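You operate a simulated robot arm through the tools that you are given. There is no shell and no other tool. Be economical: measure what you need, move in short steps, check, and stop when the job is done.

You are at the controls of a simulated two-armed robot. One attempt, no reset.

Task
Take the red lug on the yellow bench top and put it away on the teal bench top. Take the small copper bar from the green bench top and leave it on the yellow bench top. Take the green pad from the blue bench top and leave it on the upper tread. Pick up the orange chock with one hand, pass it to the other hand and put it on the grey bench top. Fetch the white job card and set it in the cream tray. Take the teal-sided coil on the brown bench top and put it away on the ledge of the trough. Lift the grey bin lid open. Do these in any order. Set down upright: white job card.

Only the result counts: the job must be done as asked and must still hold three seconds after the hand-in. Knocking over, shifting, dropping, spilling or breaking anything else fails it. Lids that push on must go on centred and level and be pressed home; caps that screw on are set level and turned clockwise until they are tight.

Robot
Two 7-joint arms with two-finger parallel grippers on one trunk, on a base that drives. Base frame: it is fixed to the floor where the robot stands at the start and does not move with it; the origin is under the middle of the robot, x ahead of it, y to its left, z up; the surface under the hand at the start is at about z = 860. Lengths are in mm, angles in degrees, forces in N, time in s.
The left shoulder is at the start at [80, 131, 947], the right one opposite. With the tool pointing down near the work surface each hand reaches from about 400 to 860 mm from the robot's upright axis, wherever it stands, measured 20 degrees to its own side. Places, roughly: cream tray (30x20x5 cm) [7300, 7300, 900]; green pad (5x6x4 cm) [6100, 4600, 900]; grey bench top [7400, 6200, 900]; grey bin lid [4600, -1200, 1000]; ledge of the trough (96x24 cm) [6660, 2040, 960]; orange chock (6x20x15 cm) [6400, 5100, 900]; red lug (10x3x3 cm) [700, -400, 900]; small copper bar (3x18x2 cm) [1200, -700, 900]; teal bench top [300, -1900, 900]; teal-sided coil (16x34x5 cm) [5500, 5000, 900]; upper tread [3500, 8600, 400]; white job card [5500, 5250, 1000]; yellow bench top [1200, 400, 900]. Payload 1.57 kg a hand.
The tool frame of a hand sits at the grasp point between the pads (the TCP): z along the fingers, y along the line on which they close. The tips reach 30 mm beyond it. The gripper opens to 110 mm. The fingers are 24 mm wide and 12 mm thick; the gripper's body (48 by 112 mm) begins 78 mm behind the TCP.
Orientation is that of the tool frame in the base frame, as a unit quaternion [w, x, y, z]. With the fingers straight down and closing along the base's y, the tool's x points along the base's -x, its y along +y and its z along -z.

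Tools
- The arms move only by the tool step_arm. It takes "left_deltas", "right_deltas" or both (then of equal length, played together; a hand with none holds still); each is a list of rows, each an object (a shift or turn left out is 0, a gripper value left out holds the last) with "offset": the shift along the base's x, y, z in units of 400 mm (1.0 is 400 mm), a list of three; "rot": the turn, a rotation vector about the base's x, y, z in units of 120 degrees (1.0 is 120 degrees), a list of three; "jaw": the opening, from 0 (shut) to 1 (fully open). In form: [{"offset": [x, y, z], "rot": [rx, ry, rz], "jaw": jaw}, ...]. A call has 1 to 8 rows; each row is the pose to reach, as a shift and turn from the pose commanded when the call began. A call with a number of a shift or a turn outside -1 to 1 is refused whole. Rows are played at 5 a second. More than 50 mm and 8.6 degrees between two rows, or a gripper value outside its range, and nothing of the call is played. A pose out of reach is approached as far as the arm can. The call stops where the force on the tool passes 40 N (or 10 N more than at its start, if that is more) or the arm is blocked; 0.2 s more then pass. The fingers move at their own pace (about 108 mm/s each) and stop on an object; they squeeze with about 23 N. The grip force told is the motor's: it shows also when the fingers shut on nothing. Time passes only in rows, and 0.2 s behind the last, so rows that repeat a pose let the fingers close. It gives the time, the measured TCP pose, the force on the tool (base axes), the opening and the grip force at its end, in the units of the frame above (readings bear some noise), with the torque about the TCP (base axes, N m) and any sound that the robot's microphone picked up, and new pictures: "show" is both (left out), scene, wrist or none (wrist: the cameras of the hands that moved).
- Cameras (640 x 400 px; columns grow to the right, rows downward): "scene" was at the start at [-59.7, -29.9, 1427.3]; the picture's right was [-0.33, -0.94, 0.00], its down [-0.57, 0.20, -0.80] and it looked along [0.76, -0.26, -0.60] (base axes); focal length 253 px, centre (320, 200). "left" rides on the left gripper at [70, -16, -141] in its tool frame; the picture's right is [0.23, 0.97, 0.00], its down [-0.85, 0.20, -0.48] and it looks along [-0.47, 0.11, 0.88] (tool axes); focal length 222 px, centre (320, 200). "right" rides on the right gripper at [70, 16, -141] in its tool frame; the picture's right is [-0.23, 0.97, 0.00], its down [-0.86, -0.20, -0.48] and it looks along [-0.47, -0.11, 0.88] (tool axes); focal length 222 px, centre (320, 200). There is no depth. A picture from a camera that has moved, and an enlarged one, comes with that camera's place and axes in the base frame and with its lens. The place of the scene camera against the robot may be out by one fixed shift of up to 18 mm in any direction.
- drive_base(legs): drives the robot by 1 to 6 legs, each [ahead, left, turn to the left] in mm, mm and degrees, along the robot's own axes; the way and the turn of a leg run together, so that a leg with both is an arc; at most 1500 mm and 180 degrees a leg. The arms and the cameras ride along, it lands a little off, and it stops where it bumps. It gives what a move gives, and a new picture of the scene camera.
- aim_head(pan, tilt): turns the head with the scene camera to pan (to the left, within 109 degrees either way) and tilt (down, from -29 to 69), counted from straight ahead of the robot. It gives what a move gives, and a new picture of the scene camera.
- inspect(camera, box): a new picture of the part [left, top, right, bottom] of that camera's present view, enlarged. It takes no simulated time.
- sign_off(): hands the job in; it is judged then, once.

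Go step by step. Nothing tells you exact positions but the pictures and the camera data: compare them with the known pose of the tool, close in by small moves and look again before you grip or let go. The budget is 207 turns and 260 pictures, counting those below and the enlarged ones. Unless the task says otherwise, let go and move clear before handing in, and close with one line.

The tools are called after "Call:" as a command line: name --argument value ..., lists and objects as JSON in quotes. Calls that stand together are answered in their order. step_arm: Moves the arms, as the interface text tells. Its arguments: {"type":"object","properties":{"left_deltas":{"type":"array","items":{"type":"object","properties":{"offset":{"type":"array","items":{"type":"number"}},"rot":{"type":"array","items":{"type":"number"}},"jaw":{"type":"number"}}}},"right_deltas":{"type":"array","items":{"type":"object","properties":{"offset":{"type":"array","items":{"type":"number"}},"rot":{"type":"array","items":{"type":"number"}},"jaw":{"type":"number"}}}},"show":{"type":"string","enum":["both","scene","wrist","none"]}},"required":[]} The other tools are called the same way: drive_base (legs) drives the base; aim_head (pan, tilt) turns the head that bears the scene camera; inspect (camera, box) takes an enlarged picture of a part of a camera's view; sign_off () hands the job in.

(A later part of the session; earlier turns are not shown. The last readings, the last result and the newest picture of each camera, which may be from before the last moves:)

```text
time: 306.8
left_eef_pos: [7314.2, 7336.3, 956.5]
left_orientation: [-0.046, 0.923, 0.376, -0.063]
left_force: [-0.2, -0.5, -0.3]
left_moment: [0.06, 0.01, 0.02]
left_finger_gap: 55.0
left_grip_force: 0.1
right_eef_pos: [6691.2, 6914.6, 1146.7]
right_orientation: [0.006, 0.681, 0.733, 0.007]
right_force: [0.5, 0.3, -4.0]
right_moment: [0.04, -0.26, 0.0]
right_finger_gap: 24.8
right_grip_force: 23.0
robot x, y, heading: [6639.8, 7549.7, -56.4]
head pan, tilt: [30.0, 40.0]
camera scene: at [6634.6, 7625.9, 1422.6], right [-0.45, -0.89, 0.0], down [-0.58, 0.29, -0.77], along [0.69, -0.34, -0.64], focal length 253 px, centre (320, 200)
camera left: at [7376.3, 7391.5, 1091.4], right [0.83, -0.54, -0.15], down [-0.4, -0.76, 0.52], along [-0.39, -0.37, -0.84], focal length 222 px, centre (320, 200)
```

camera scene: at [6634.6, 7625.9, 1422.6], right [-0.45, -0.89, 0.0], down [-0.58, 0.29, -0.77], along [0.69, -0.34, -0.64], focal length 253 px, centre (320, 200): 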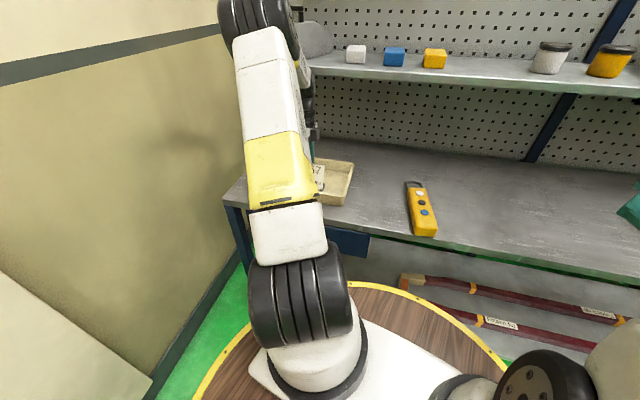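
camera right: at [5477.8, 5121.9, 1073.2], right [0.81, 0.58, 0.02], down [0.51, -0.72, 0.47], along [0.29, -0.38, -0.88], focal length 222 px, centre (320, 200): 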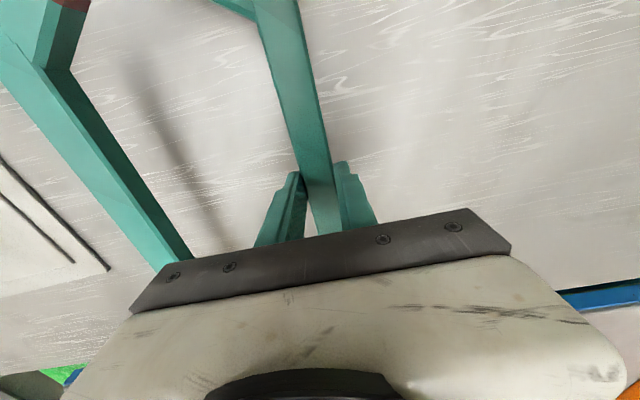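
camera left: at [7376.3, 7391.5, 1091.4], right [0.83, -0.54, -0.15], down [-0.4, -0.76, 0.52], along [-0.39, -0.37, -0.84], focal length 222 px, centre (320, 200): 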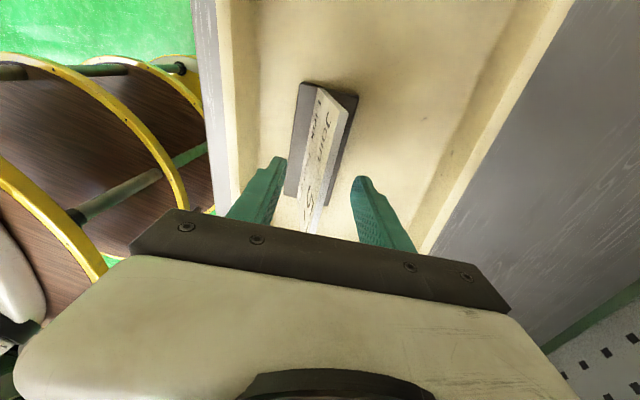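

The card stands free between the fingers in the tray. I open wider and rise straight up.

Call:
step_arm --left_deltas '[{"offset": [0, 0, 0], "jaw": 0.7}, {"offset": [0, 0, 0.03], "jaw": 0.7}, {"offset": [0, 0, 0.12]}, {"offset": [0, 0, 0.22]}, {"offset": [0, 0, 0.33]}, {"offset": [-0.05, 0.03, 0.44]}, {"offset": [-0.15, 0.05, 0.46]}, {"offset": [-0.26, 0.06, 0.46]}]' --show "both"

```text
time: 308.6
left_eef_pos: [7211.2, 7360.6, 1137.5]
left_orientation: [-0.048, 0.923, 0.375, -0.065]
left_force: [0.9, 0.2, 0.0]
left_moment: [0.03, 0.01, 0.0]
left_finger_gap: 77.1
left_grip_force: 0.1
right_eef_pos: [6689.9, 6915.4, 1146.6]
right_orientation: [0.007, 0.681, 0.733, 0.007]
right_force: [-0.3, 0.0, -4.4]
right_moment: [0.04, -0.19, 0.01]
right_finger_gap: 24.6
right_grip_force: 23.2
robot x, y, heading: [6642.4, 7549.7, -56.6]
head pan, tilt: [30.0, 40.0]
camera scene: at [6634.9, 7626.1, 1422.6], right [-0.45, -0.89, 0.0], down [-0.58, 0.29, -0.77], along [0.69, -0.34, -0.64], focal length 253 px, centre (320, 200)
camera left: at [7271.7, 7414.9, 1273.4], right [0.83, -0.54, -0.15], down [-0.4, -0.76, 0.52], along [-0.39, -0.37, -0.84], focal length 222 px, centre (320, 200)
```

scene: 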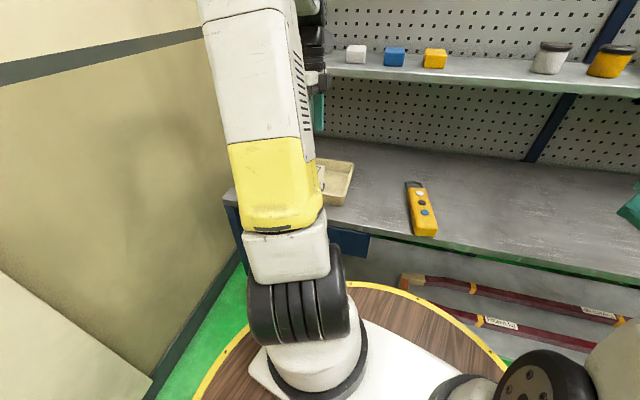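
left: 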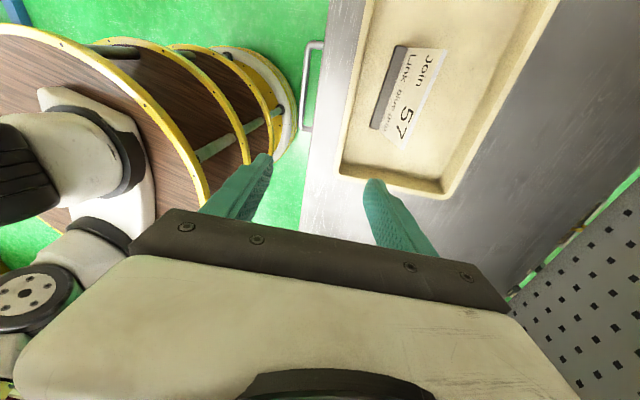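

The card is in the tray, standing. I tuck the left hand and set off back around to the other side with the loop.

Call:
step_arm --left_deltas '[{"offset": [-0.07, -0.025, 0.01], "rot": [-0.009, -0.009, 0.065], "jaw": 1}, {"offset": [-0.14, -0.05, 0.02], "rot": [-0.018, -0.018, 0.13]}, {"offset": [-0.21, -0.075, 0.02], "rot": [-0.027, -0.027, 0.195]}, {"offset": [-0.28, -0.1, 0.02], "rot": [-0.036, -0.036, 0.26]}, {"offset": [-0.35, -0.125, 0.02], "rot": [-0.045, -0.046, 0.325]}, {"offset": [-0.41, -0.15, 0.02], "rot": [-0.052, -0.054, 0.39]}]' --show "none"

Call:
drive_base --legs '[[-270, 0, 0], [0, 0, -74], [1500, 0, 0], [1500, 0, 0]]'

```text
time: 310.0
left_eef_pos: [7045.8, 7301.2, 1150.8]
left_orientation: [0.052, 0.701, 0.709, -0.046]
left_force: [0.0, 0.1, 0.4]
left_moment: [-0.02, 0.05, 0.01]
left_finger_gap: 110.0
left_grip_force: 0.1
right_eef_pos: [6690.5, 6915.1, 1148.0]
right_orientation: [0.006, 0.68, 0.733, 0.008]
right_force: [0.4, 0.2, -3.2]
right_moment: [0.04, -0.21, -0.01]
right_finger_gap: 24.8
right_grip_force: 22.9
robot x, y, heading: [6638.0, 7552.6, -56.5]
head pan, tilt: [30.0, 40.0]
```

```text
time: 329.2
left_eef_pos: [4425.3, 5004.9, 1151.0]
left_orientation: [0.014, 0.988, 0.14, -0.069]
left_force: [0.5, -0.1, 0.5]
left_moment: [-0.03, 0.03, 0.01]
left_finger_gap: 110.2
left_grip_force: 0.0
right_eef_pos: [3956.9, 5245.0, 1147.0]
right_orientation: [0.009, 0.985, 0.172, 0.001]
right_force: [0.7, 1.0, -4.4]
right_moment: [-0.24, -0.08, -0.01]
right_finger_gap: 24.8
right_grip_force: 23.1
robot x, y, heading: [4551.5, 5462.7, -130.7]
head pan, tilt: [30.0, 40.0]
camera scene: at [4626.1, 5486.4, 1422.6], right [-0.98, 0.19, 0.0], down [0.12, 0.63, -0.77], along [-0.15, -0.75, -0.64], focal length 253 px, centre (320, 200)
```

scene: 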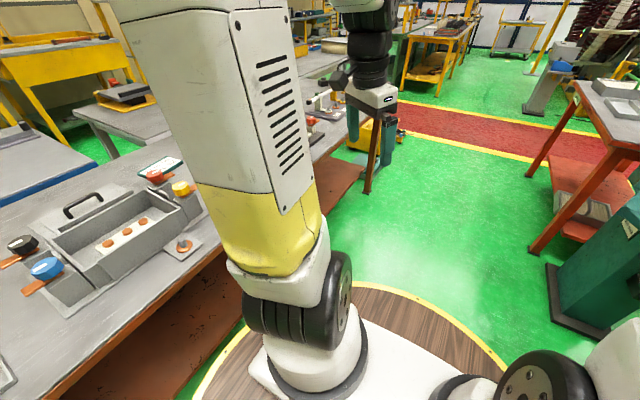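

Call:
drive_base --legs '[[1500, 0, 0], [1500, 0, 0], [1150, 0, 0], [0, 0, 90], [1500, 0, 0], [1000, 0, 0]]'

Call:
aim_head --pan 70 --tilt 15

```text
time: 364.9
left_eef_pos: [4368.8, 534.8, 1150.9]
left_orientation: [0.059, 0.578, 0.813, -0.038]
left_force: [0.1, -0.2, -0.1]
left_moment: [0.01, -0.01, 0.01]
left_finger_gap: 110.1
left_grip_force: 0.0
right_eef_pos: [4152.6, 55.2, 1146.7]
right_orientation: [0.006, 0.554, 0.833, 0.008]
right_force: [-0.4, -1.2, -2.7]
right_moment: [0.15, -0.22, 0.04]
right_finger_gap: 24.8
right_grip_force: 23.0
robot x, y, heading: [3902.6, 641.7, -38.3]
head pan, tilt: [30.0, 40.0]
camera scene: at [3874.6, 712.9, 1422.6], right [-0.14, -0.99, 0.0], down [-0.64, 0.09, -0.77], along [0.76, -0.11, -0.64], focal length 253 px, centre (320, 200)
```

scene: 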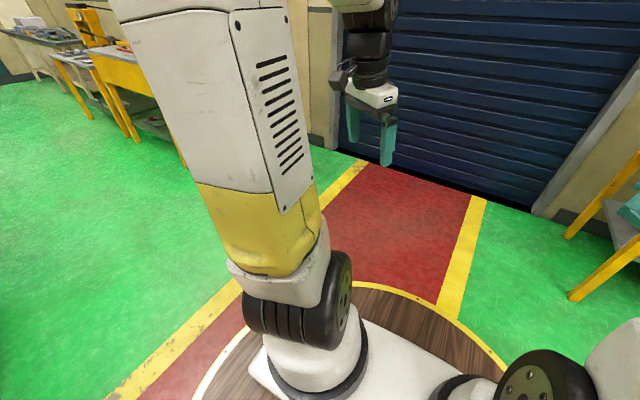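

```text
time: 365.9
left_eef_pos: [4368.7, 535.0, 1151.3]
left_orientation: [0.06, 0.578, 0.813, -0.037]
left_force: [0.5, 0.2, -0.2]
left_moment: [-0.03, -0.01, -0.01]
left_finger_gap: 110.4
left_grip_force: 0.0
right_eef_pos: [4152.9, 56.6, 1147.2]
right_orientation: [0.005, 0.554, 0.833, 0.008]
right_force: [0.3, 0.8, -3.6]
right_moment: [0.11, -0.23, 0.02]
right_finger_gap: 24.6
right_grip_force: 22.9
robot x, y, heading: [3905.5, 642.5, -38.2]
head pan, tilt: [70.0, 15.0]
camera scene: at [3869.8, 774.2, 1462.1], right [0.53, -0.85, 0.0], down [-0.22, -0.14, -0.97], along [0.82, 0.51, -0.26], focal length 253 px, centre (320, 200)
```

scene: 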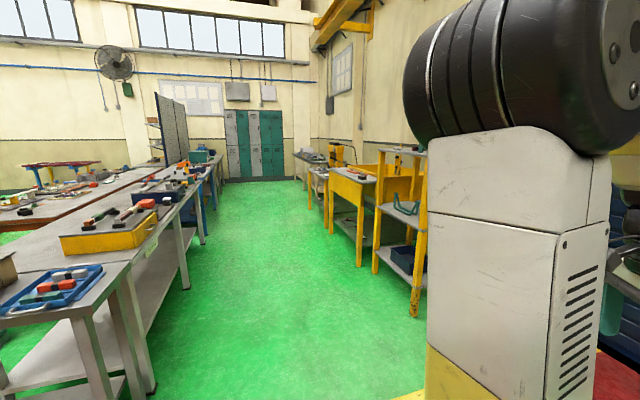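

The trough should be on the right of this aisle. I drive along and turn to face it.

Call:
drive_base --legs '[[0, 0, 88], [1500, 0, 0], [1400, 0, 0], [0, 0, -89]]'

Call:
aim_head --pan 0 --tilt 22

```text
time: 387.4
left_eef_pos: [6271.8, 2604.8, 1151.0]
left_orientation: [0.057, 0.63, 0.774, -0.042]
left_force: [-0.9, -0.4, 0.1]
left_moment: [0.01, 0.01, 0.02]
left_finger_gap: 110.3
left_grip_force: 0.0
right_eef_pos: [5996.2, 2157.0, 1147.9]
right_orientation: [0.006, 0.607, 0.794, 0.007]
right_force: [0.1, 0.2, -2.9]
right_moment: [0.08, -0.23, 0.0]
right_finger_gap: 24.8
right_grip_force: 22.9
robot x, y, heading: [5819.5, 2772.2, -45.7]
head pan, tilt: [70.0, 15.0]
camera scene: at [5807.7, 2905.9, 1462.1], right [0.42, -0.91, 0.0], down [-0.24, -0.11, -0.97], along [0.88, 0.4, -0.26], focal length 253 px, centre (320, 200)
```

scene: 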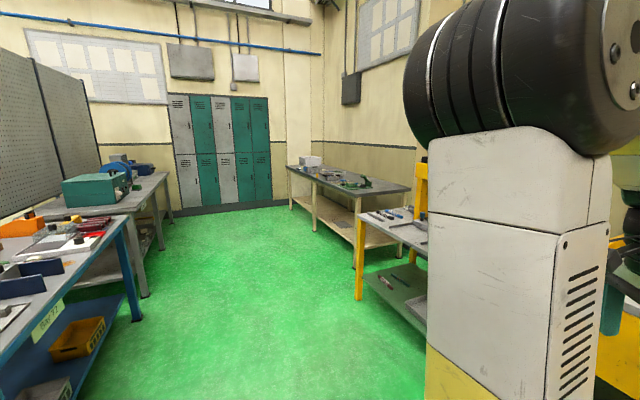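

```text
time: 388.8
left_eef_pos: [6272.4, 2605.8, 1151.3]
left_orientation: [0.056, 0.63, 0.774, -0.041]
left_force: [0.5, -0.4, 0.4]
left_moment: [-0.02, 0.02, 0.0]
left_finger_gap: 109.9
left_grip_force: 0.1
right_eef_pos: [5996.7, 2157.4, 1147.2]
right_orientation: [0.006, 0.607, 0.795, 0.008]
right_force: [0.4, 1.0, -3.5]
right_moment: [0.06, -0.22, -0.04]
right_finger_gap: 24.8
right_grip_force: 23.5
robot x, y, heading: [5825.1, 2768.5, -45.6]
head pan, tilt: [0.0, 22.0]
camera scene: at [5787.9, 2801.0, 1450.7], right [-0.71, -0.7, 0.0], down [-0.26, 0.27, -0.93], along [0.65, -0.66, -0.37], focal length 253 px, centre (320, 200)
```

scene: 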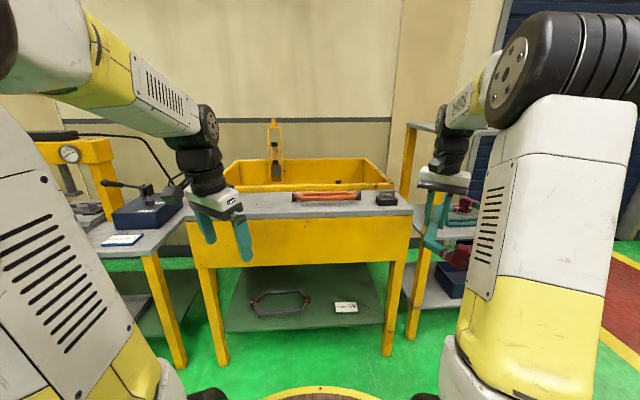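

The ledge has free room left of the orange loop, about (6785,2282) for the grip point. I position the base for the right hand.

Call:
drive_base --legs '[[350, 283, 0], [0, 0, 30]]'

Call:
aim_head --pan -25 --tilt 40

```text
time: 392.9
left_eef_pos: [6732.4, 2790.3, 1151.9]
left_orientation: [0.065, 0.415, 0.907, -0.026]
left_force: [1.3, -0.1, 0.8]
left_moment: [0.01, 0.0, 0.02]
left_finger_gap: 110.0
left_grip_force: 0.0
right_eef_pos: [6709.2, 2264.2, 1147.2]
right_orientation: [0.003, 0.387, 0.922, 0.01]
right_force: [-0.1, -0.3, -4.4]
right_moment: [0.2, -0.18, 0.01]
right_finger_gap: 24.8
right_grip_force: 22.8
robot x, y, heading: [6258.5, 2711.6, -16.3]
head pan, tilt: [0.0, 22.0]
camera scene: at [6213.4, 2726.0, 1450.7], right [-0.28, -0.96, 0.0], down [-0.36, 0.11, -0.93], along [0.89, -0.26, -0.37], focal length 253 px, centre (320, 200)
```

scene: 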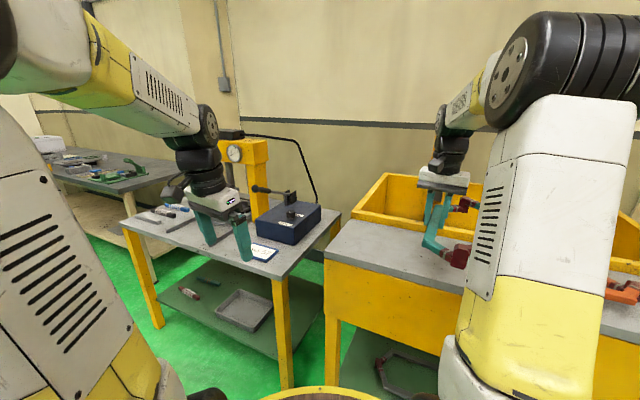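

```text
time: 393.8
left_eef_pos: [6732.4, 2789.1, 1150.9]
left_orientation: [0.065, 0.415, 0.907, -0.025]
left_force: [-0.3, 0.0, 0.5]
left_moment: [0.0, 0.0, 0.02]
left_finger_gap: 110.1
left_grip_force: 0.1
right_eef_pos: [6709.9, 2264.0, 1147.4]
right_orientation: [0.004, 0.388, 0.922, 0.009]
right_force: [0.4, -0.2, -3.1]
right_moment: [0.19, -0.11, 0.0]
right_finger_gap: 24.9
right_grip_force: 22.6
robot x, y, heading: [6258.3, 2717.3, -16.4]
head pan, tilt: [-25.0, 40.0]
camera scene: at [6188.2, 2696.0, 1422.6], right [-0.66, -0.75, 0.0], down [-0.48, 0.42, -0.77], along [0.58, -0.51, -0.64], focal length 253 px, centre (320, 200)
```

scene: 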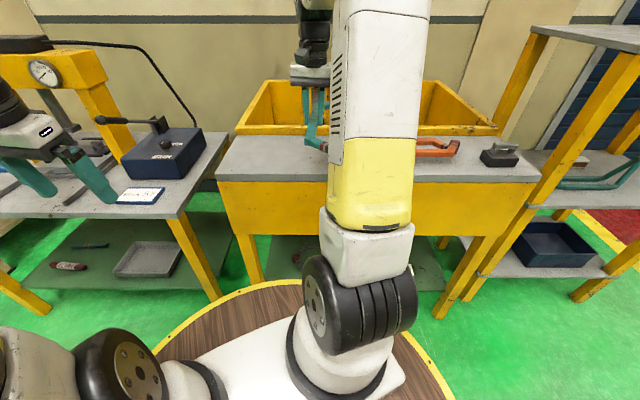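

I turn the loop so that its long axis runs along the ledge, moving over the spot.

Call:
step_arm --right_deltas '[{"offset": [0.032, 0.007, 0], "rot": [0, 0, 0.071]}, {"offset": [0.064, 0.014, 0], "rot": [0, 0, 0.142]}, {"offset": [0.096, 0.021, 0], "rot": [0, 0, 0.213]}, {"offset": [0.128, 0.029, 0], "rot": [0, 0, 0.284]}, {"offset": [0.16, 0.036, 0], "rot": [0, 0, 0.355]}, {"offset": [0.19, 0.043, 0], "rot": [0, 0, 0.426]}, {"offset": [0.22, 0.05, 0], "rot": [0, 0, 0.497]}, {"offset": [0.255, 0.0575, 0], "rot": [0, 0, 0.567]}]' --show "none"

Call:
step_arm --right_deltas '[{"offset": [0, 0, -0.05], "rot": [0, 0, 0.06]}, {"offset": [0, 0, -0.1], "rot": [0, 0, 0.12]}, {"offset": [0, 0, -0.15], "rot": [0, 0, 0.175]}, {"offset": [0, 0, -0.2], "rot": [0, 0, 0.23]}]' --show "both"

```text
time: 395.6
left_eef_pos: [6731.5, 2788.3, 1150.3]
left_orientation: [0.065, 0.415, 0.907, -0.026]
left_force: [-0.1, 0.7, 0.0]
left_moment: [0.03, -0.03, -0.05]
left_finger_gap: 109.9
left_grip_force: 0.0
right_eef_pos: [6812.6, 2287.6, 1148.5]
right_orientation: [-0.002, -0.195, 0.981, 0.01]
right_force: [0.3, -0.5, -4.2]
right_moment: [0.19, 0.14, 0.01]
right_finger_gap: 24.6
right_grip_force: 23.0
robot x, y, heading: [6261.7, 2711.7, -16.4]
head pan, tilt: [-25.0, 40.0]
```

```text
time: 396.6
left_eef_pos: [6732.2, 2789.2, 1151.6]
left_orientation: [0.065, 0.415, 0.907, -0.027]
left_force: [0.3, -0.1, 0.2]
left_moment: [0.0, -0.04, 0.01]
left_finger_gap: 109.9
left_grip_force: 0.0
right_eef_pos: [6812.4, 2287.2, 1066.8]
right_orientation: [-0.004, -0.424, 0.905, 0.009]
right_force: [-0.3, 0.8, -3.6]
right_moment: [0.13, 0.22, 0.01]
right_finger_gap: 25.0
right_grip_force: 23.3
robot x, y, heading: [6261.3, 2713.8, -16.4]
head pan, tilt: [-25.0, 40.0]
camera scene: at [6188.1, 2696.1, 1422.6], right [-0.66, -0.75, 0.0], down [-0.48, 0.42, -0.77], along [0.58, -0.51, -0.64], focal length 253 px, centre (320, 200)
camera right: at [6756.0, 2239.7, 1208.6], right [-0.6, 0.8, 0.02], down [0.71, 0.52, 0.47], along [0.37, 0.3, -0.88], focal length 222 px, centre (320, 200)
```

scene: 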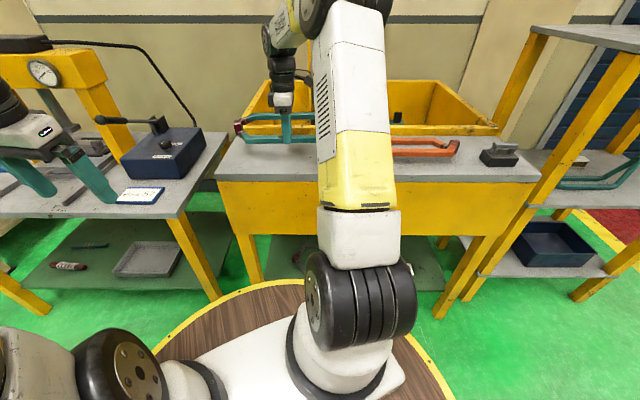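
right: 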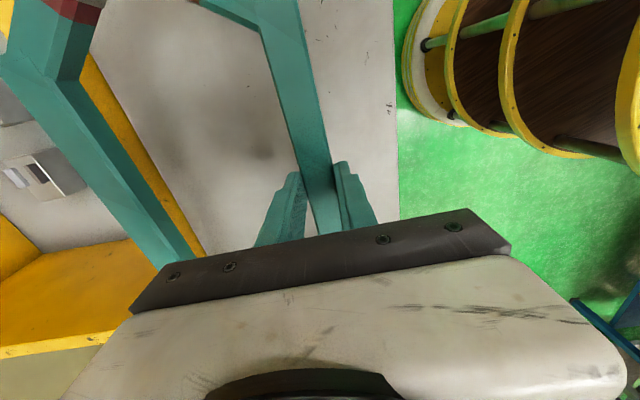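

The loop is lined up. I shift it 20 mm toward the front edge and lower it.

Call:
step_arm --right_deltas '[{"offset": [-0.0375, 0.0325, -0.05]}, {"offset": [-0.0375, 0.0325, -0.13]}, {"offset": [-0.0375, 0.0325, -0.165]}]' --show "wrist"

Call:
inspect --camera "scene" --box '[200, 70, 420, 200]'

```text
time: 397.4
left_eef_pos: [6732.5, 2790.6, 1151.0]
left_orientation: [0.065, 0.415, 0.907, -0.025]
left_force: [0.0, -1.0, 0.1]
left_moment: [0.02, 0.02, 0.03]
left_finger_gap: 110.1
left_grip_force: 0.1
right_eef_pos: [6797.2, 2298.4, 1002.2]
right_orientation: [-0.004, -0.423, 0.906, 0.007]
right_force: [-2.8, 1.0, 14.7]
right_moment: [-0.39, 0.15, 0.06]
right_finger_gap: 24.7
right_grip_force: 23.3
robot x, y, heading: [6263.6, 2715.7, -16.2]
head pan, tilt: [-25.0, 40.0]
camera right: at [6740.6, 2252.7, 1145.0], right [-0.6, 0.8, 0.01], down [0.71, 0.52, 0.48], along [0.37, 0.3, -0.88], focal length 222 px, centre (320, 200)
```

right: 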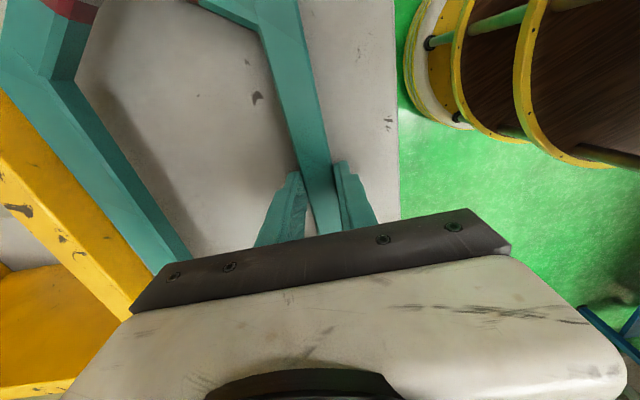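

```text
2.91 times, centred on (310, 135) of scene
camera zoom: at [6187.6, 2696.4, 1422.5], right [-0.66, -0.75, 0.0], down [-0.48, 0.42, -0.77], along [0.58, -0.51, -0.64], focal length 735 px, centre (349, 389)
```

zoom: 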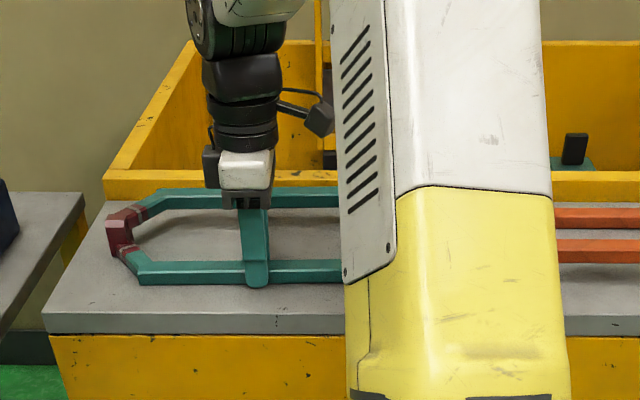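

It rests on the ledge (firm contact at z 1002). I release and lift.

Call:
step_arm --right_deltas '[{"offset": [0, 0, 0], "jaw": 0.35}, {"offset": [0, 0, 0], "jaw": 0.45}, {"offset": [0, 0, 0.04], "jaw": 0.45}, {"offset": [0, 0, 0.14]}, {"offset": [0, 0, 0.25]}, {"offset": [0, 0, 0.36]}]' --show "wrist"

```text
time: 398.8
left_eef_pos: [6732.3, 2789.6, 1151.2]
left_orientation: [0.065, 0.415, 0.907, -0.026]
left_force: [0.4, 0.0, 0.4]
left_moment: [-0.01, -0.01, -0.01]
left_finger_gap: 109.9
left_grip_force: 0.1
right_eef_pos: [6798.8, 2297.2, 1146.9]
right_orientation: [-0.004, -0.424, 0.906, 0.008]
right_force: [-0.3, -0.1, 0.0]
right_moment: [0.03, -0.03, 0.01]
right_finger_gap: 49.5
right_grip_force: 0.0
robot x, y, heading: [6261.7, 2715.2, -16.2]
head pan, tilt: [-25.0, 40.0]
camera right: at [6742.7, 2251.5, 1288.0], right [-0.6, 0.8, 0.02], down [0.71, 0.52, 0.47], along [0.37, 0.3, -0.88], focal length 222 px, centre (320, 200)
```

right: 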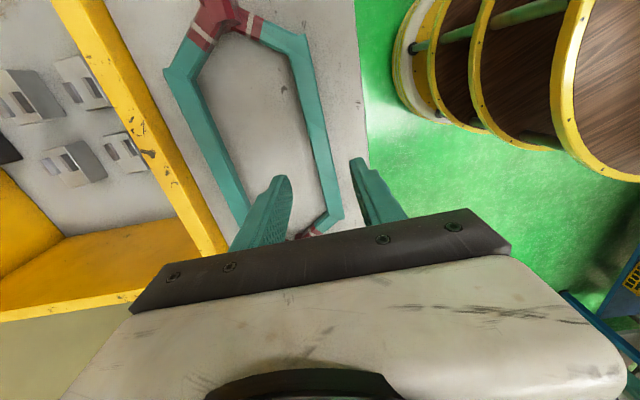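

The loop rests properly on the ledge. I tuck the right hand and level the left one.

Call:
step_arm --right_deltas '[{"offset": [-0.063, 0.009, 0.01], "rot": [0, 0, -0.069], "jaw": 1}, {"offset": [-0.126, 0.019, 0.01], "rot": [0, 0, -0.138]}, {"offset": [-0.188, 0.028, 0.01], "rot": [0, 0, -0.206]}, {"offset": [-0.25, 0.0375, 0.01], "rot": [0, 0, -0.275]}, {"offset": [-0.314, 0.047, 0.01], "rot": [0, 0, -0.344]}, {"offset": [-0.377, 0.056, 0.01], "rot": [0, 0, -0.413]}, {"offset": [-0.44, 0.066, 0.01], "rot": [0, 0, -0.48]}, {"offset": [-0.5, 0.075, 0.01], "rot": [0, 0, -0.55]}]' --left_deltas '[{"rot": [0.024, 0.023, 0]}, {"rot": [0.048, 0.046, 0]}, {"rot": [0.048, 0.046, 0]}, {"rot": [0.048, 0.046, 0]}, {"rot": [0.048, 0.046, 0]}, {"rot": [0.048, 0.046, 0]}, {"rot": [0.048, 0.046, 0]}, {"rot": [0.048, 0.046, 0]}]' --show "none"

Call:
drive_base --legs '[[-250, 0, 0], [0, 0, 66], [0, 350, 0], [1500, 0, 0]]'

Call:
aim_head --pan 60 --tilt 25

```text
time: 400.6
left_eef_pos: [6733.3, 2790.4, 1151.3]
left_orientation: [0.0, 0.416, 0.909, 0.0]
left_force: [-0.5, 0.2, -0.4]
left_moment: [0.03, 0.03, 0.01]
left_finger_gap: 110.1
left_grip_force: 0.1
right_eef_pos: [6598.1, 2331.5, 1150.1]
right_orientation: [0.001, 0.14, 0.99, 0.01]
right_force: [0.3, 0.0, -0.6]
right_moment: [0.04, 0.01, -0.01]
right_finger_gap: 109.9
right_grip_force: 0.0
robot x, y, heading: [6261.3, 2714.1, -16.0]
head pan, tilt: [-25.0, 40.0]
```

```text
time: 414.2
left_eef_pos: [6828.9, 4630.1, 1151.8]
left_orientation: [0.0, -0.156, 0.988, 0.001]
left_force: [-0.5, 0.4, 1.0]
left_moment: [-0.02, 0.01, 0.0]
left_finger_gap: 110.0
left_grip_force: 0.1
right_eef_pos: [7199.0, 4328.9, 1151.6]
right_orientation: [-0.004, -0.433, 0.901, 0.009]
right_force: [0.3, -0.9, 0.1]
right_moment: [0.01, 0.02, 0.01]
right_finger_gap: 110.2
right_grip_force: 0.0
robot x, y, heading: [6716.3, 4167.1, 50.8]
head pan, tilt: [-25.0, 40.0]
camera scene: at [6701.4, 4092.4, 1422.6], right [0.44, -0.9, 0.0], down [-0.58, -0.28, -0.77], along [0.69, 0.33, -0.64], focal length 253 px, centre (320, 200)
```

scene: 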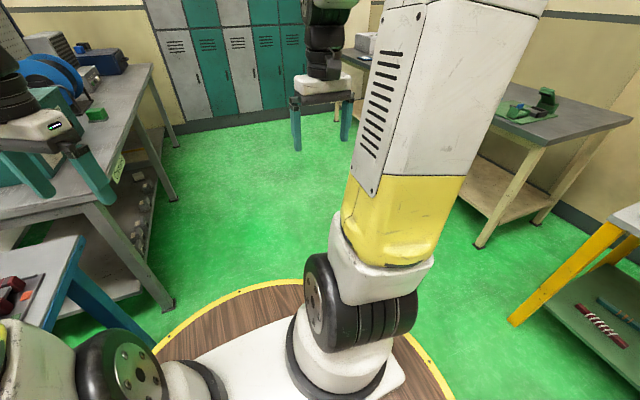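

```text
time: 415.8
left_eef_pos: [6829.1, 4630.0, 1150.5]
left_orientation: [0.001, -0.156, 0.988, -0.001]
left_force: [-0.2, -0.1, 0.4]
left_moment: [0.0, 0.01, -0.02]
left_finger_gap: 110.0
left_grip_force: 0.0
right_eef_pos: [7198.7, 4329.2, 1150.8]
right_orientation: [-0.005, -0.433, 0.901, 0.008]
right_force: [0.5, -0.3, -0.1]
right_moment: [0.0, -0.02, 0.01]
right_finger_gap: 109.7
right_grip_force: 0.0
robot x, y, heading: [6714.8, 4166.7, 50.9]
head pan, tilt: [60.0, 25.0]
camera scene: at [6592.1, 4141.4, 1445.9], right [0.93, 0.36, 0.0], down [0.15, -0.4, -0.91], along [-0.32, 0.85, -0.42], focal length 253 px, centre (320, 200)
```

scene: 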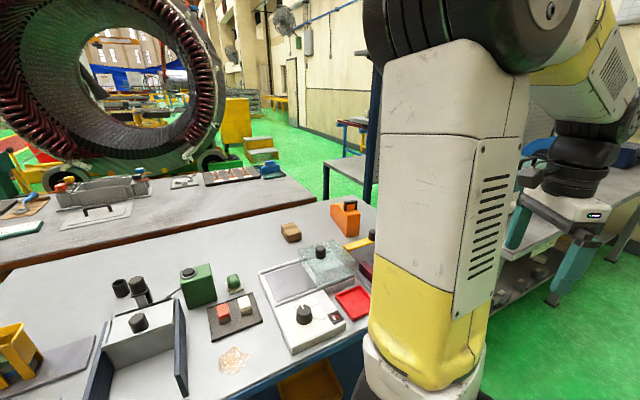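

I see the blue bench with the green pad candidates and the orange chock. I zoom.

Call:
inspect --camera "scene" --box '[100, 180, 400, 370]'

Call:
inspect --camera "scene" --box '[200, 80, 330, 180]'

```text
2.11 times, centred on (250, 275) of scene
camera zoom: at [6592.1, 4141.4, 1445.9], right [0.93, 0.36, 0.0], down [0.15, -0.4, -0.91], along [-0.32, 0.85, -0.42], focal length 532 px, centre (467, 42)
```

zoom: 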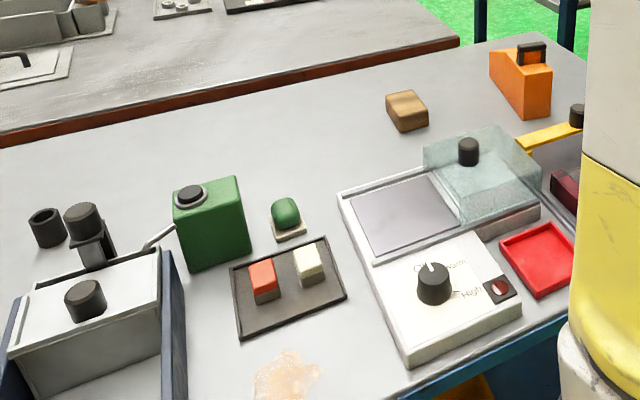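

```text
4.00 times, centred on (265, 130) of scene
camera zoom: at [6592.1, 4141.4, 1445.9], right [0.93, 0.36, 0.0], down [0.15, -0.4, -0.91], along [-0.32, 0.85, -0.42], focal length 1011 px, centre (540, 480)
```

zoom: 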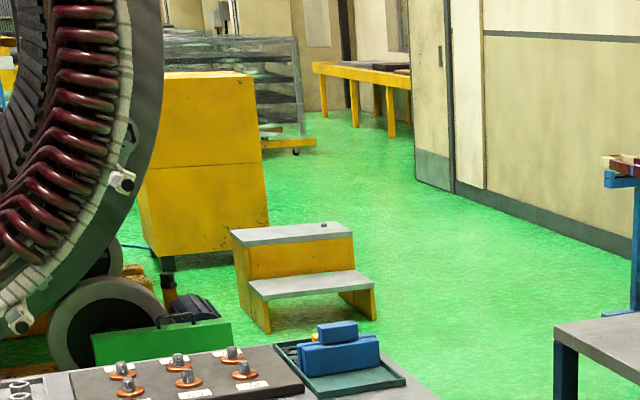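

Green pad is at (6136,4600), chock at (6349,5106). I go first for the chock: forward and turn to face the bench.

Call:
drive_base --legs '[[430, 0, 0], [0, 0, 89]]'

Call:
aim_head --pan 0 --tilt 35

Call:
inspect --camera "scene" --box '[220, 100, 420, 230]'

```text
time: 422.2
left_eef_pos: [6524.3, 4621.0, 1150.3]
left_orientation: [0.0, 0.804, -0.595, 0.0]
left_force: [-0.3, 0.8, -0.9]
left_moment: [0.02, 0.0, -0.03]
left_finger_gap: 109.9
left_grip_force: 0.1
right_eef_pos: [6831.1, 4985.6, 1150.7]
right_orientation: [0.009, 0.941, -0.339, -0.003]
right_force: [0.3, 0.0, 0.8]
right_moment: [-0.02, -0.02, 0.01]
right_finger_gap: 110.1
right_grip_force: 0.1
robot x, y, heading: [6984.3, 4497.6, 140.1]
head pan, tilt: [60.0, 25.0]
camera scene: at [7005.2, 4377.1, 1445.9], right [-0.34, 0.94, 0.0], down [0.4, 0.14, -0.91], along [-0.85, -0.31, -0.42], focal length 253 px, centre (320, 200)
```

scene: 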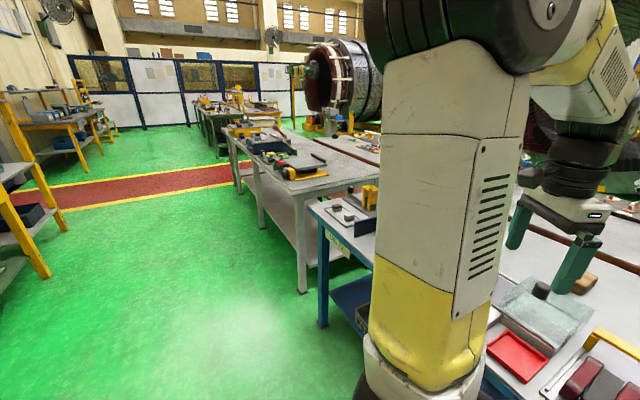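

```text
time: 423.5
left_eef_pos: [6523.7, 4620.9, 1150.5]
left_orientation: [0.0, 0.804, -0.595, 0.0]
left_force: [0.4, -0.2, 0.0]
left_moment: [0.01, -0.03, 0.02]
left_finger_gap: 110.0
left_grip_force: 0.0
right_eef_pos: [6831.3, 4985.8, 1150.7]
right_orientation: [0.009, 0.941, -0.339, -0.003]
right_force: [0.5, 0.0, 0.5]
right_moment: [0.0, -0.01, -0.01]
right_finger_gap: 110.0
right_grip_force: 0.1
robot x, y, heading: [6986.5, 4501.9, 139.9]
head pan, tilt: [0.0, 35.0]
camera scene: at [7024.4, 4465.2, 1430.1], right [0.64, 0.77, 0.0], down [0.44, -0.37, -0.82], along [-0.63, 0.53, -0.57], focal length 253 px, centre (320, 200)
```

scene: 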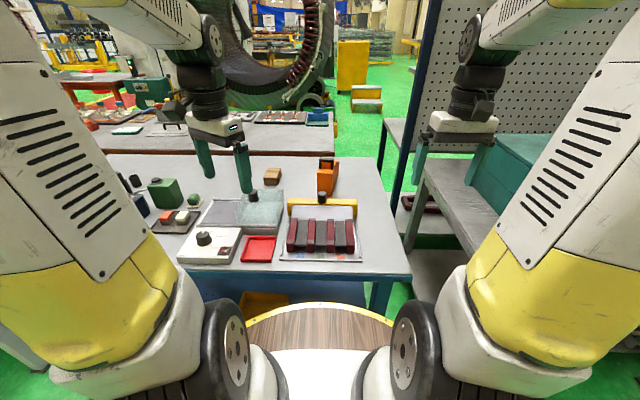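

```text
3.08 times, centred on (320, 165) of scene
camera zoom: at [7024.4, 4465.2, 1430.1], right [0.64, 0.77, 0.0], down [0.44, -0.37, -0.82], along [-0.63, 0.53, -0.57], focal length 778 px, centre (320, 308)
```

zoom: 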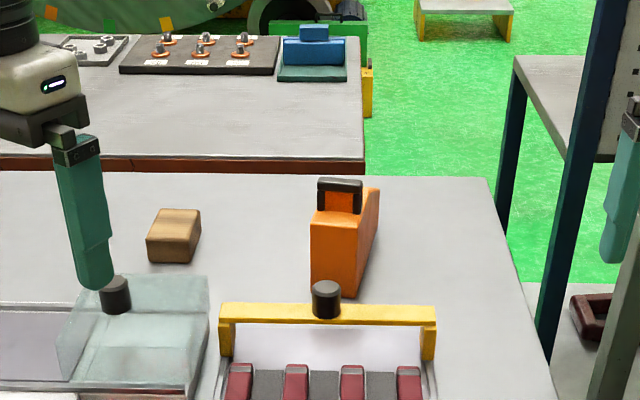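

The chock is a wedge with its tall end and handle toward me, around (6330,5075). I step in and turn so the right hand gets maximal reach.

Call:
drive_base --legs '[[25, 0, 0], [0, 0, 38]]'

Call:
aim_head --pan -38 --tilt 35

```text
time: 426.1
left_eef_pos: [6527.5, 4328.7, 1151.0]
left_orientation: [0.0, 0.953, -0.302, 0.0]
left_force: [-0.1, -0.4, -0.7]
left_moment: [-0.02, -0.02, -0.02]
left_finger_gap: 110.1
left_grip_force: 0.0
right_eef_pos: [6546.5, 4804.9, 1151.0]
right_orientation: [0.01, 1.0, -0.018, 0.0]
right_force: [-0.2, 0.5, -0.7]
right_moment: [0.01, -0.02, 0.06]
right_finger_gap: 109.9
right_grip_force: 0.0
robot x, y, heading: [6967.9, 4515.2, 177.3]
head pan, tilt: [0.0, 35.0]
camera scene: at [7017.2, 4512.8, 1430.1], right [0.04, 1.0, 0.0], down [0.57, -0.02, -0.82], along [-0.82, 0.03, -0.57], focal length 253 px, centre (320, 200)
```

scene: 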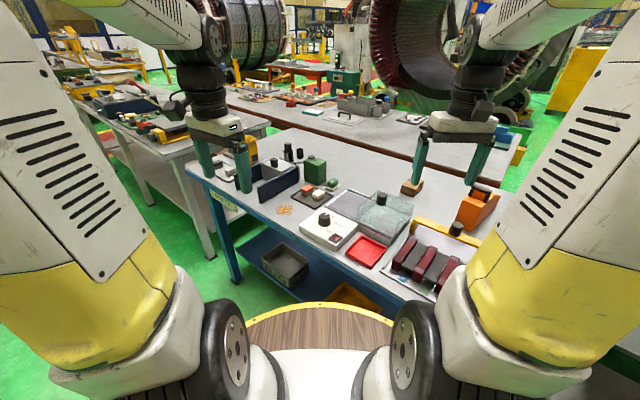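

```text
time: 427.1
left_eef_pos: [6527.5, 4329.0, 1151.5]
left_orientation: [0.0, 0.953, -0.302, 0.0]
left_force: [0.2, 0.5, -0.6]
left_moment: [0.0, 0.02, 0.01]
left_finger_gap: 110.1
left_grip_force: 0.1
right_eef_pos: [6546.8, 4805.0, 1151.9]
right_orientation: [0.01, 1.0, -0.017, 0.0]
right_force: [-0.1, -1.0, 0.7]
right_moment: [-0.04, -0.02, 0.02]
right_finger_gap: 110.0
right_grip_force: 0.1
robot x, y, heading: [6969.4, 4515.4, 177.7]
head pan, tilt: [-38.0, 35.0]
camera scene: at [7038.0, 4566.1, 1430.1], right [0.65, 0.76, 0.0], down [0.44, -0.37, -0.82], along [-0.62, 0.53, -0.57], focal length 253 px, centre (320, 200)
```

scene: 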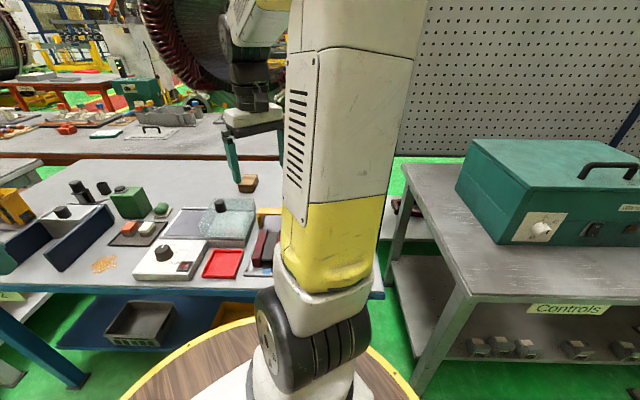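

I bring the right hand over the chock to view it.

Call:
step_arm --right_deltas '[{"offset": [-0.068, 0.085, 0], "rot": [0, 0, -0.04]}, {"offset": [-0.136, 0.17, 0], "rot": [0, 0, -0.08]}, {"offset": [-0.204, 0.255, -0.02], "rot": [0, 0, -0.12]}, {"offset": [-0.272, 0.34, -0.05], "rot": [0, 0, -0.16]}, {"offset": [-0.34, 0.425, -0.08], "rot": [0, 0, -0.2]}, {"offset": [-0.408, 0.51, -0.12], "rot": [0, 0, -0.24]}, {"offset": [-0.476, 0.595, -0.16], "rot": [0, 0, -0.28]}, {"offset": [-0.54, 0.675, -0.2], "rot": [0, 0, -0.317]}]' --show "wrist"

```text
time: 428.9
left_eef_pos: [6527.2, 4328.8, 1151.3]
left_orientation: [-0.001, 0.953, -0.303, 0.001]
left_force: [0.0, -0.1, -0.6]
left_moment: [0.02, 0.03, 0.02]
left_finger_gap: 110.0
left_grip_force: 0.1
right_eef_pos: [6333.2, 5074.6, 1071.9]
right_orientation: [0.009, 0.939, -0.343, -0.004]
right_force: [0.6, -0.1, 1.2]
right_moment: [-0.02, 0.07, 0.01]
right_finger_gap: 110.3
right_grip_force: 0.1
robot x, y, heading: [6965.5, 4518.1, 177.7]
head pan, tilt: [-38.0, 35.0]
camera right: at [6376.9, 5017.1, 1214.2], right [-0.8, -0.6, 0.02], down [-0.52, 0.71, 0.47], along [-0.3, 0.37, -0.88], focal length 222 px, centre (320, 200)
```

right: 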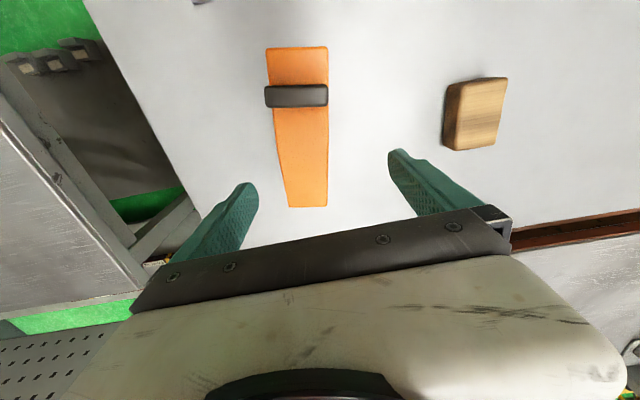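

The chock's axis runs at about -52°, handle 36 mm from the tall end. I turn 12° and lower over its middle.

Call:
step_arm --right_deltas '[{"offset": [0.035, 0.015, -0.06], "rot": [0, 0, -0.05]}, {"offset": [0.035, 0.015, -0.17], "rot": [0, 0, -0.1]}, {"offset": [0.035, 0.015, -0.28], "rot": [0, 0, -0.1]}]' --show "wrist"

```text
time: 429.8
left_eef_pos: [6527.4, 4328.8, 1151.4]
left_orientation: [0.0, 0.953, -0.303, 0.0]
left_force: [0.7, 0.4, 0.5]
left_moment: [-0.01, 0.03, 0.0]
left_finger_gap: 110.2
left_grip_force: 0.1
right_eef_pos: [6345.3, 5076.5, 957.7]
right_orientation: [0.009, 0.898, -0.439, -0.005]
right_force: [0.2, 0.1, 0.3]
right_moment: [0.0, -0.01, 0.03]
right_finger_gap: 110.1
right_grip_force: 0.0
robot x, y, heading: [6965.2, 4515.6, 177.3]
head pan, tilt: [-38.0, 35.0]
camera right: at [6376.3, 5012.9, 1099.7], right [-0.91, -0.42, 0.02], down [-0.36, 0.8, 0.47], along [-0.21, 0.42, -0.88], focal length 222 px, centre (320, 200)
```

right: 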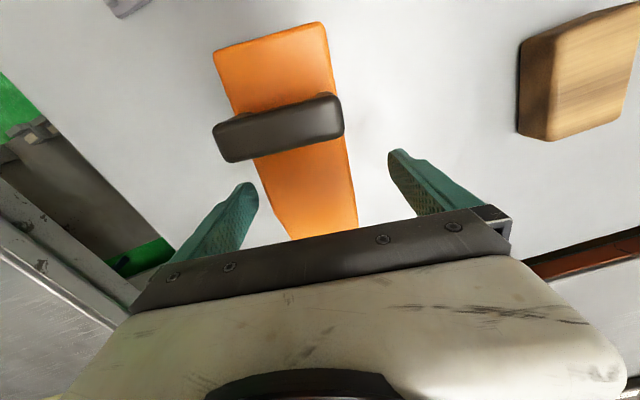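

Call:
step_arm --right_deltas '[{"offset": [0, 0, -0.05], "rot": [0, 0, 0.04]}, {"offset": [0, 0, -0.095], "rot": [0, 0, 0.04]}, {"offset": [0, 0, -0.095], "rot": [0, 0, 0.04], "jaw": 0.6}, {"offset": [0, 0, -0.095], "rot": [0, 0, 0.04], "jaw": 0.2}, {"offset": [0, 0, -0.095], "rot": [0, 0, 0.04], "jaw": 0.0}, {"offset": [0, 0, -0.095], "rot": [0, 0, 0.04], "jaw": 0.0}, {"offset": [0, 0, -0.05], "rot": [0, 0, 0.04], "jaw": 0.0}, {"offset": [0, 0, 0.02], "rot": [0, 0, 0.04], "jaw": 0.0}]' --show "wrist"

```text
time: 431.6
left_eef_pos: [6526.8, 4327.2, 1150.0]
left_orientation: [0.0, 0.953, -0.302, 0.0]
left_force: [-0.5, 0.0, -0.5]
left_moment: [0.0, -0.04, 0.02]
left_finger_gap: 110.1
left_grip_force: 0.1
right_eef_pos: [6346.5, 5081.8, 968.1]
right_orientation: [0.009, 0.917, -0.4, -0.004]
right_force: [-0.3, 0.6, -5.5]
right_moment: [0.01, 0.02, 0.01]
right_finger_gap: 60.0
right_grip_force: 22.6
robot x, y, heading: [6968.3, 4521.3, 177.8]
head pan, tilt: [-38.0, 35.0]
camera right: at [6381.0, 5020.3, 1110.6], right [-0.87, -0.49, 0.02], down [-0.43, 0.77, 0.47], along [-0.25, 0.4, -0.88], focal length 222 px, centre (320, 200)
```

right: 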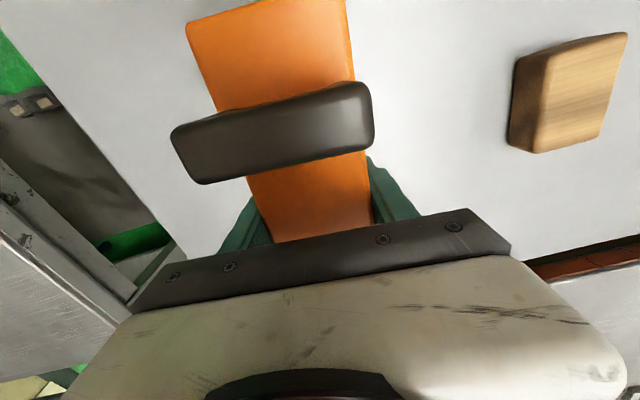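

The chock is held in balance. I lift it and bring it in front of the robot for the hand-over.

Call:
step_arm --right_deltas '[{"offset": [0, 0, 0.11]}, {"offset": [0.005, -0.04, 0.21]}, {"offset": [0.015, -0.13, 0.27]}, {"offset": [0.03, -0.24, 0.3]}, {"offset": [0.05, -0.36, 0.31]}, {"offset": [0.07, -0.48, 0.32]}, {"offset": [0.09, -0.6, 0.32]}, {"offset": [0.1, -0.72, 0.32]}]' --show "none"

Call:
step_arm --right_deltas '[{"offset": [0.01, -0.12, 0]}, {"offset": [0.02, -0.24, 0]}, {"offset": [0.02, -0.36, 0]}]' --left_deltas '[{"offset": [0.03, 0.0, 0.0], "rot": [0, 0, -0.03]}, {"offset": [0.06, 0.0, 0], "rot": [0, 0, -0.07]}, {"offset": [0.09, 0, 0], "rot": [0, 0, -0.1]}]' --show "none"

Call:
drive_base --legs '[[-380, 0, 0]]'

Call:
aim_head --pan 0 --tilt 40

```text
time: 433.4
left_eef_pos: [6525.3, 4329.3, 1150.9]
left_orientation: [0.0, 0.953, -0.303, 0.0]
left_force: [-0.4, -0.7, 0.6]
left_moment: [-0.02, 0.0, 0.01]
left_finger_gap: 110.1
left_grip_force: 0.0
right_eef_pos: [6382.2, 4792.9, 1096.2]
right_orientation: [0.009, 0.916, -0.401, -0.003]
right_force: [0.1, 1.4, -5.2]
right_moment: [0.0, 0.02, -0.01]
right_finger_gap: 60.0
right_grip_force: 22.6
robot x, y, heading: [6964.9, 4515.5, 177.4]
head pan, tilt: [-38.0, 35.0]
```

```text
time: 434.1
left_eef_pos: [6562.3, 4329.3, 1151.0]
left_orientation: [-0.001, 0.916, -0.401, 0.0]
left_force: [-1.2, -0.2, 0.9]
left_moment: [-0.04, -0.03, 0.02]
left_finger_gap: 110.0
left_grip_force: 0.0
right_eef_pos: [6392.7, 4649.8, 1096.7]
right_orientation: [0.009, 0.916, -0.401, -0.003]
right_force: [0.0, 0.3, -5.7]
right_moment: [0.03, 0.03, 0.04]
right_finger_gap: 59.9
right_grip_force: 23.0
robot x, y, heading: [6967.8, 4517.0, 177.6]
head pan, tilt: [-38.0, 35.0]
```

```text
time: 436.6
left_eef_pos: [6952.6, 4309.8, 1150.7]
left_orientation: [-0.001, 0.919, -0.395, 0.001]
left_force: [-1.0, -0.1, 0.2]
left_moment: [0.03, 0.0, 0.0]
left_finger_gap: 109.8
left_grip_force: 0.1
right_eef_pos: [6779.3, 4629.1, 1095.1]
right_orientation: [0.009, 0.919, -0.395, -0.003]
right_force: [0.2, 0.8, -4.8]
right_moment: [0.02, 0.02, -0.04]
right_finger_gap: 59.8
right_grip_force: 22.9
robot x, y, heading: [7351.2, 4501.8, 178.3]
head pan, tilt: [-38.0, 35.0]
camera scene: at [7425.1, 4553.2, 1430.1], right [0.64, 0.77, 0.0], down [0.44, -0.37, -0.82], along [-0.63, 0.52, -0.57], focal length 253 px, centre (320, 200)
```

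scene: 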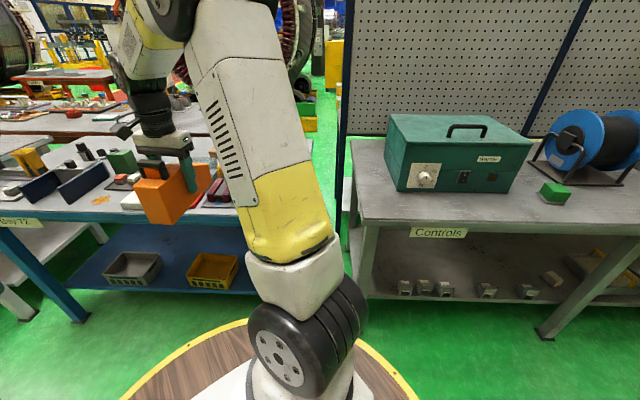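

```text
time: 437.6
left_eef_pos: [6953.1, 4309.5, 1151.3]
left_orientation: [-0.001, 0.919, -0.395, 0.001]
left_force: [-0.3, 0.2, -0.8]
left_moment: [0.0, 0.0, 0.0]
left_finger_gap: 110.2
left_grip_force: 0.0
right_eef_pos: [6779.5, 4627.6, 1095.2]
right_orientation: [0.009, 0.919, -0.395, -0.004]
right_force: [-0.5, -0.6, -4.8]
right_moment: [0.02, 0.02, 0.0]
right_finger_gap: 59.9
right_grip_force: 22.7
robot x, y, heading: [7356.7, 4502.9, 178.5]
head pan, tilt: [0.0, 40.0]
camera scene: at [7408.0, 4499.6, 1422.6], right [0.03, 1.0, 0.0], down [0.64, -0.02, -0.77], along [-0.77, 0.02, -0.64], focal length 253 px, centre (320, 200)
```

scene: 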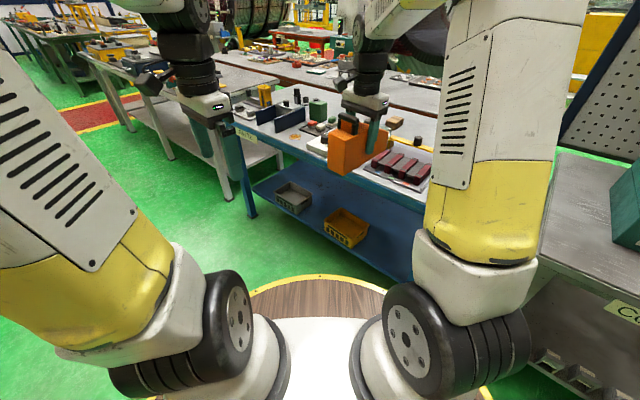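

Now the left hand tilts 45° and comes to a point back along its approach to the chock's tall end.

Call:
step_arm --left_deltas '[{"offset": [-0.033, 0.09, 0.015], "rot": [0.045, 0.043, 0], "jaw": 1}, {"offset": [-0.066, 0.18, 0.03], "rot": [0.09, 0.086, 0]}, {"offset": [-0.1, 0.27, 0.046], "rot": [0.136, 0.129, 0]}, {"offset": [-0.13, 0.36, 0.06], "rot": [0.181, 0.172, 0]}, {"offset": [-0.165, 0.45, 0.077], "rot": [0.226, 0.215, 0]}, {"offset": [-0.1975, 0.545, 0.0925], "rot": [0.272, 0.258, 0]}]' --show "both"

```text
time: 439.0
left_eef_pos: [6875.3, 4525.0, 1189.7]
left_orientation: [-0.151, 0.849, -0.364, -0.352]
left_force: [-0.2, -0.4, 0.1]
left_moment: [0.01, 0.02, -0.01]
left_finger_gap: 110.0
left_grip_force: 0.1
right_eef_pos: [6780.9, 4627.6, 1094.6]
right_orientation: [0.009, 0.919, -0.394, -0.004]
right_force: [0.4, -0.6, -5.2]
right_moment: [0.03, 0.06, 0.0]
right_finger_gap: 59.7
right_grip_force: 23.6
robot x, y, heading: [7357.9, 4506.1, 178.4]
head pan, tilt: [0.0, 40.0]
camera scene: at [7408.1, 4499.4, 1422.6], right [0.03, 1.0, 0.0], down [0.64, -0.02, -0.77], along [-0.77, 0.02, -0.64], focal length 253 px, centre (320, 200)
camera left: at [6990.6, 4426.9, 1238.9], right [-0.6, -0.79, -0.16], down [-0.33, 0.05, 0.94], along [-0.73, 0.61, -0.29], focal length 222 px, centre (320, 200)
```

scene: 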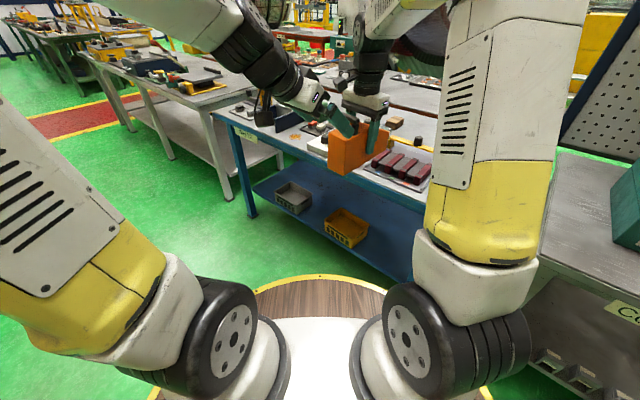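
left: 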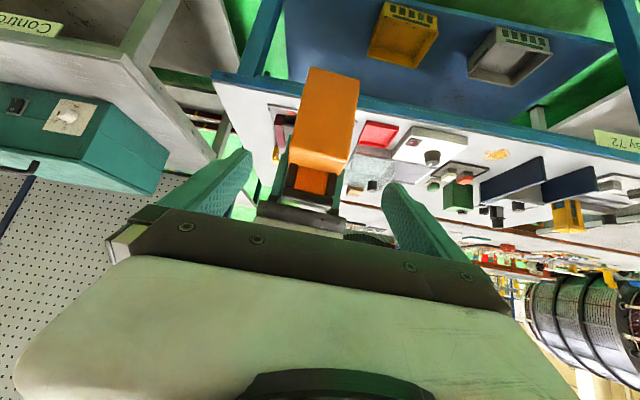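

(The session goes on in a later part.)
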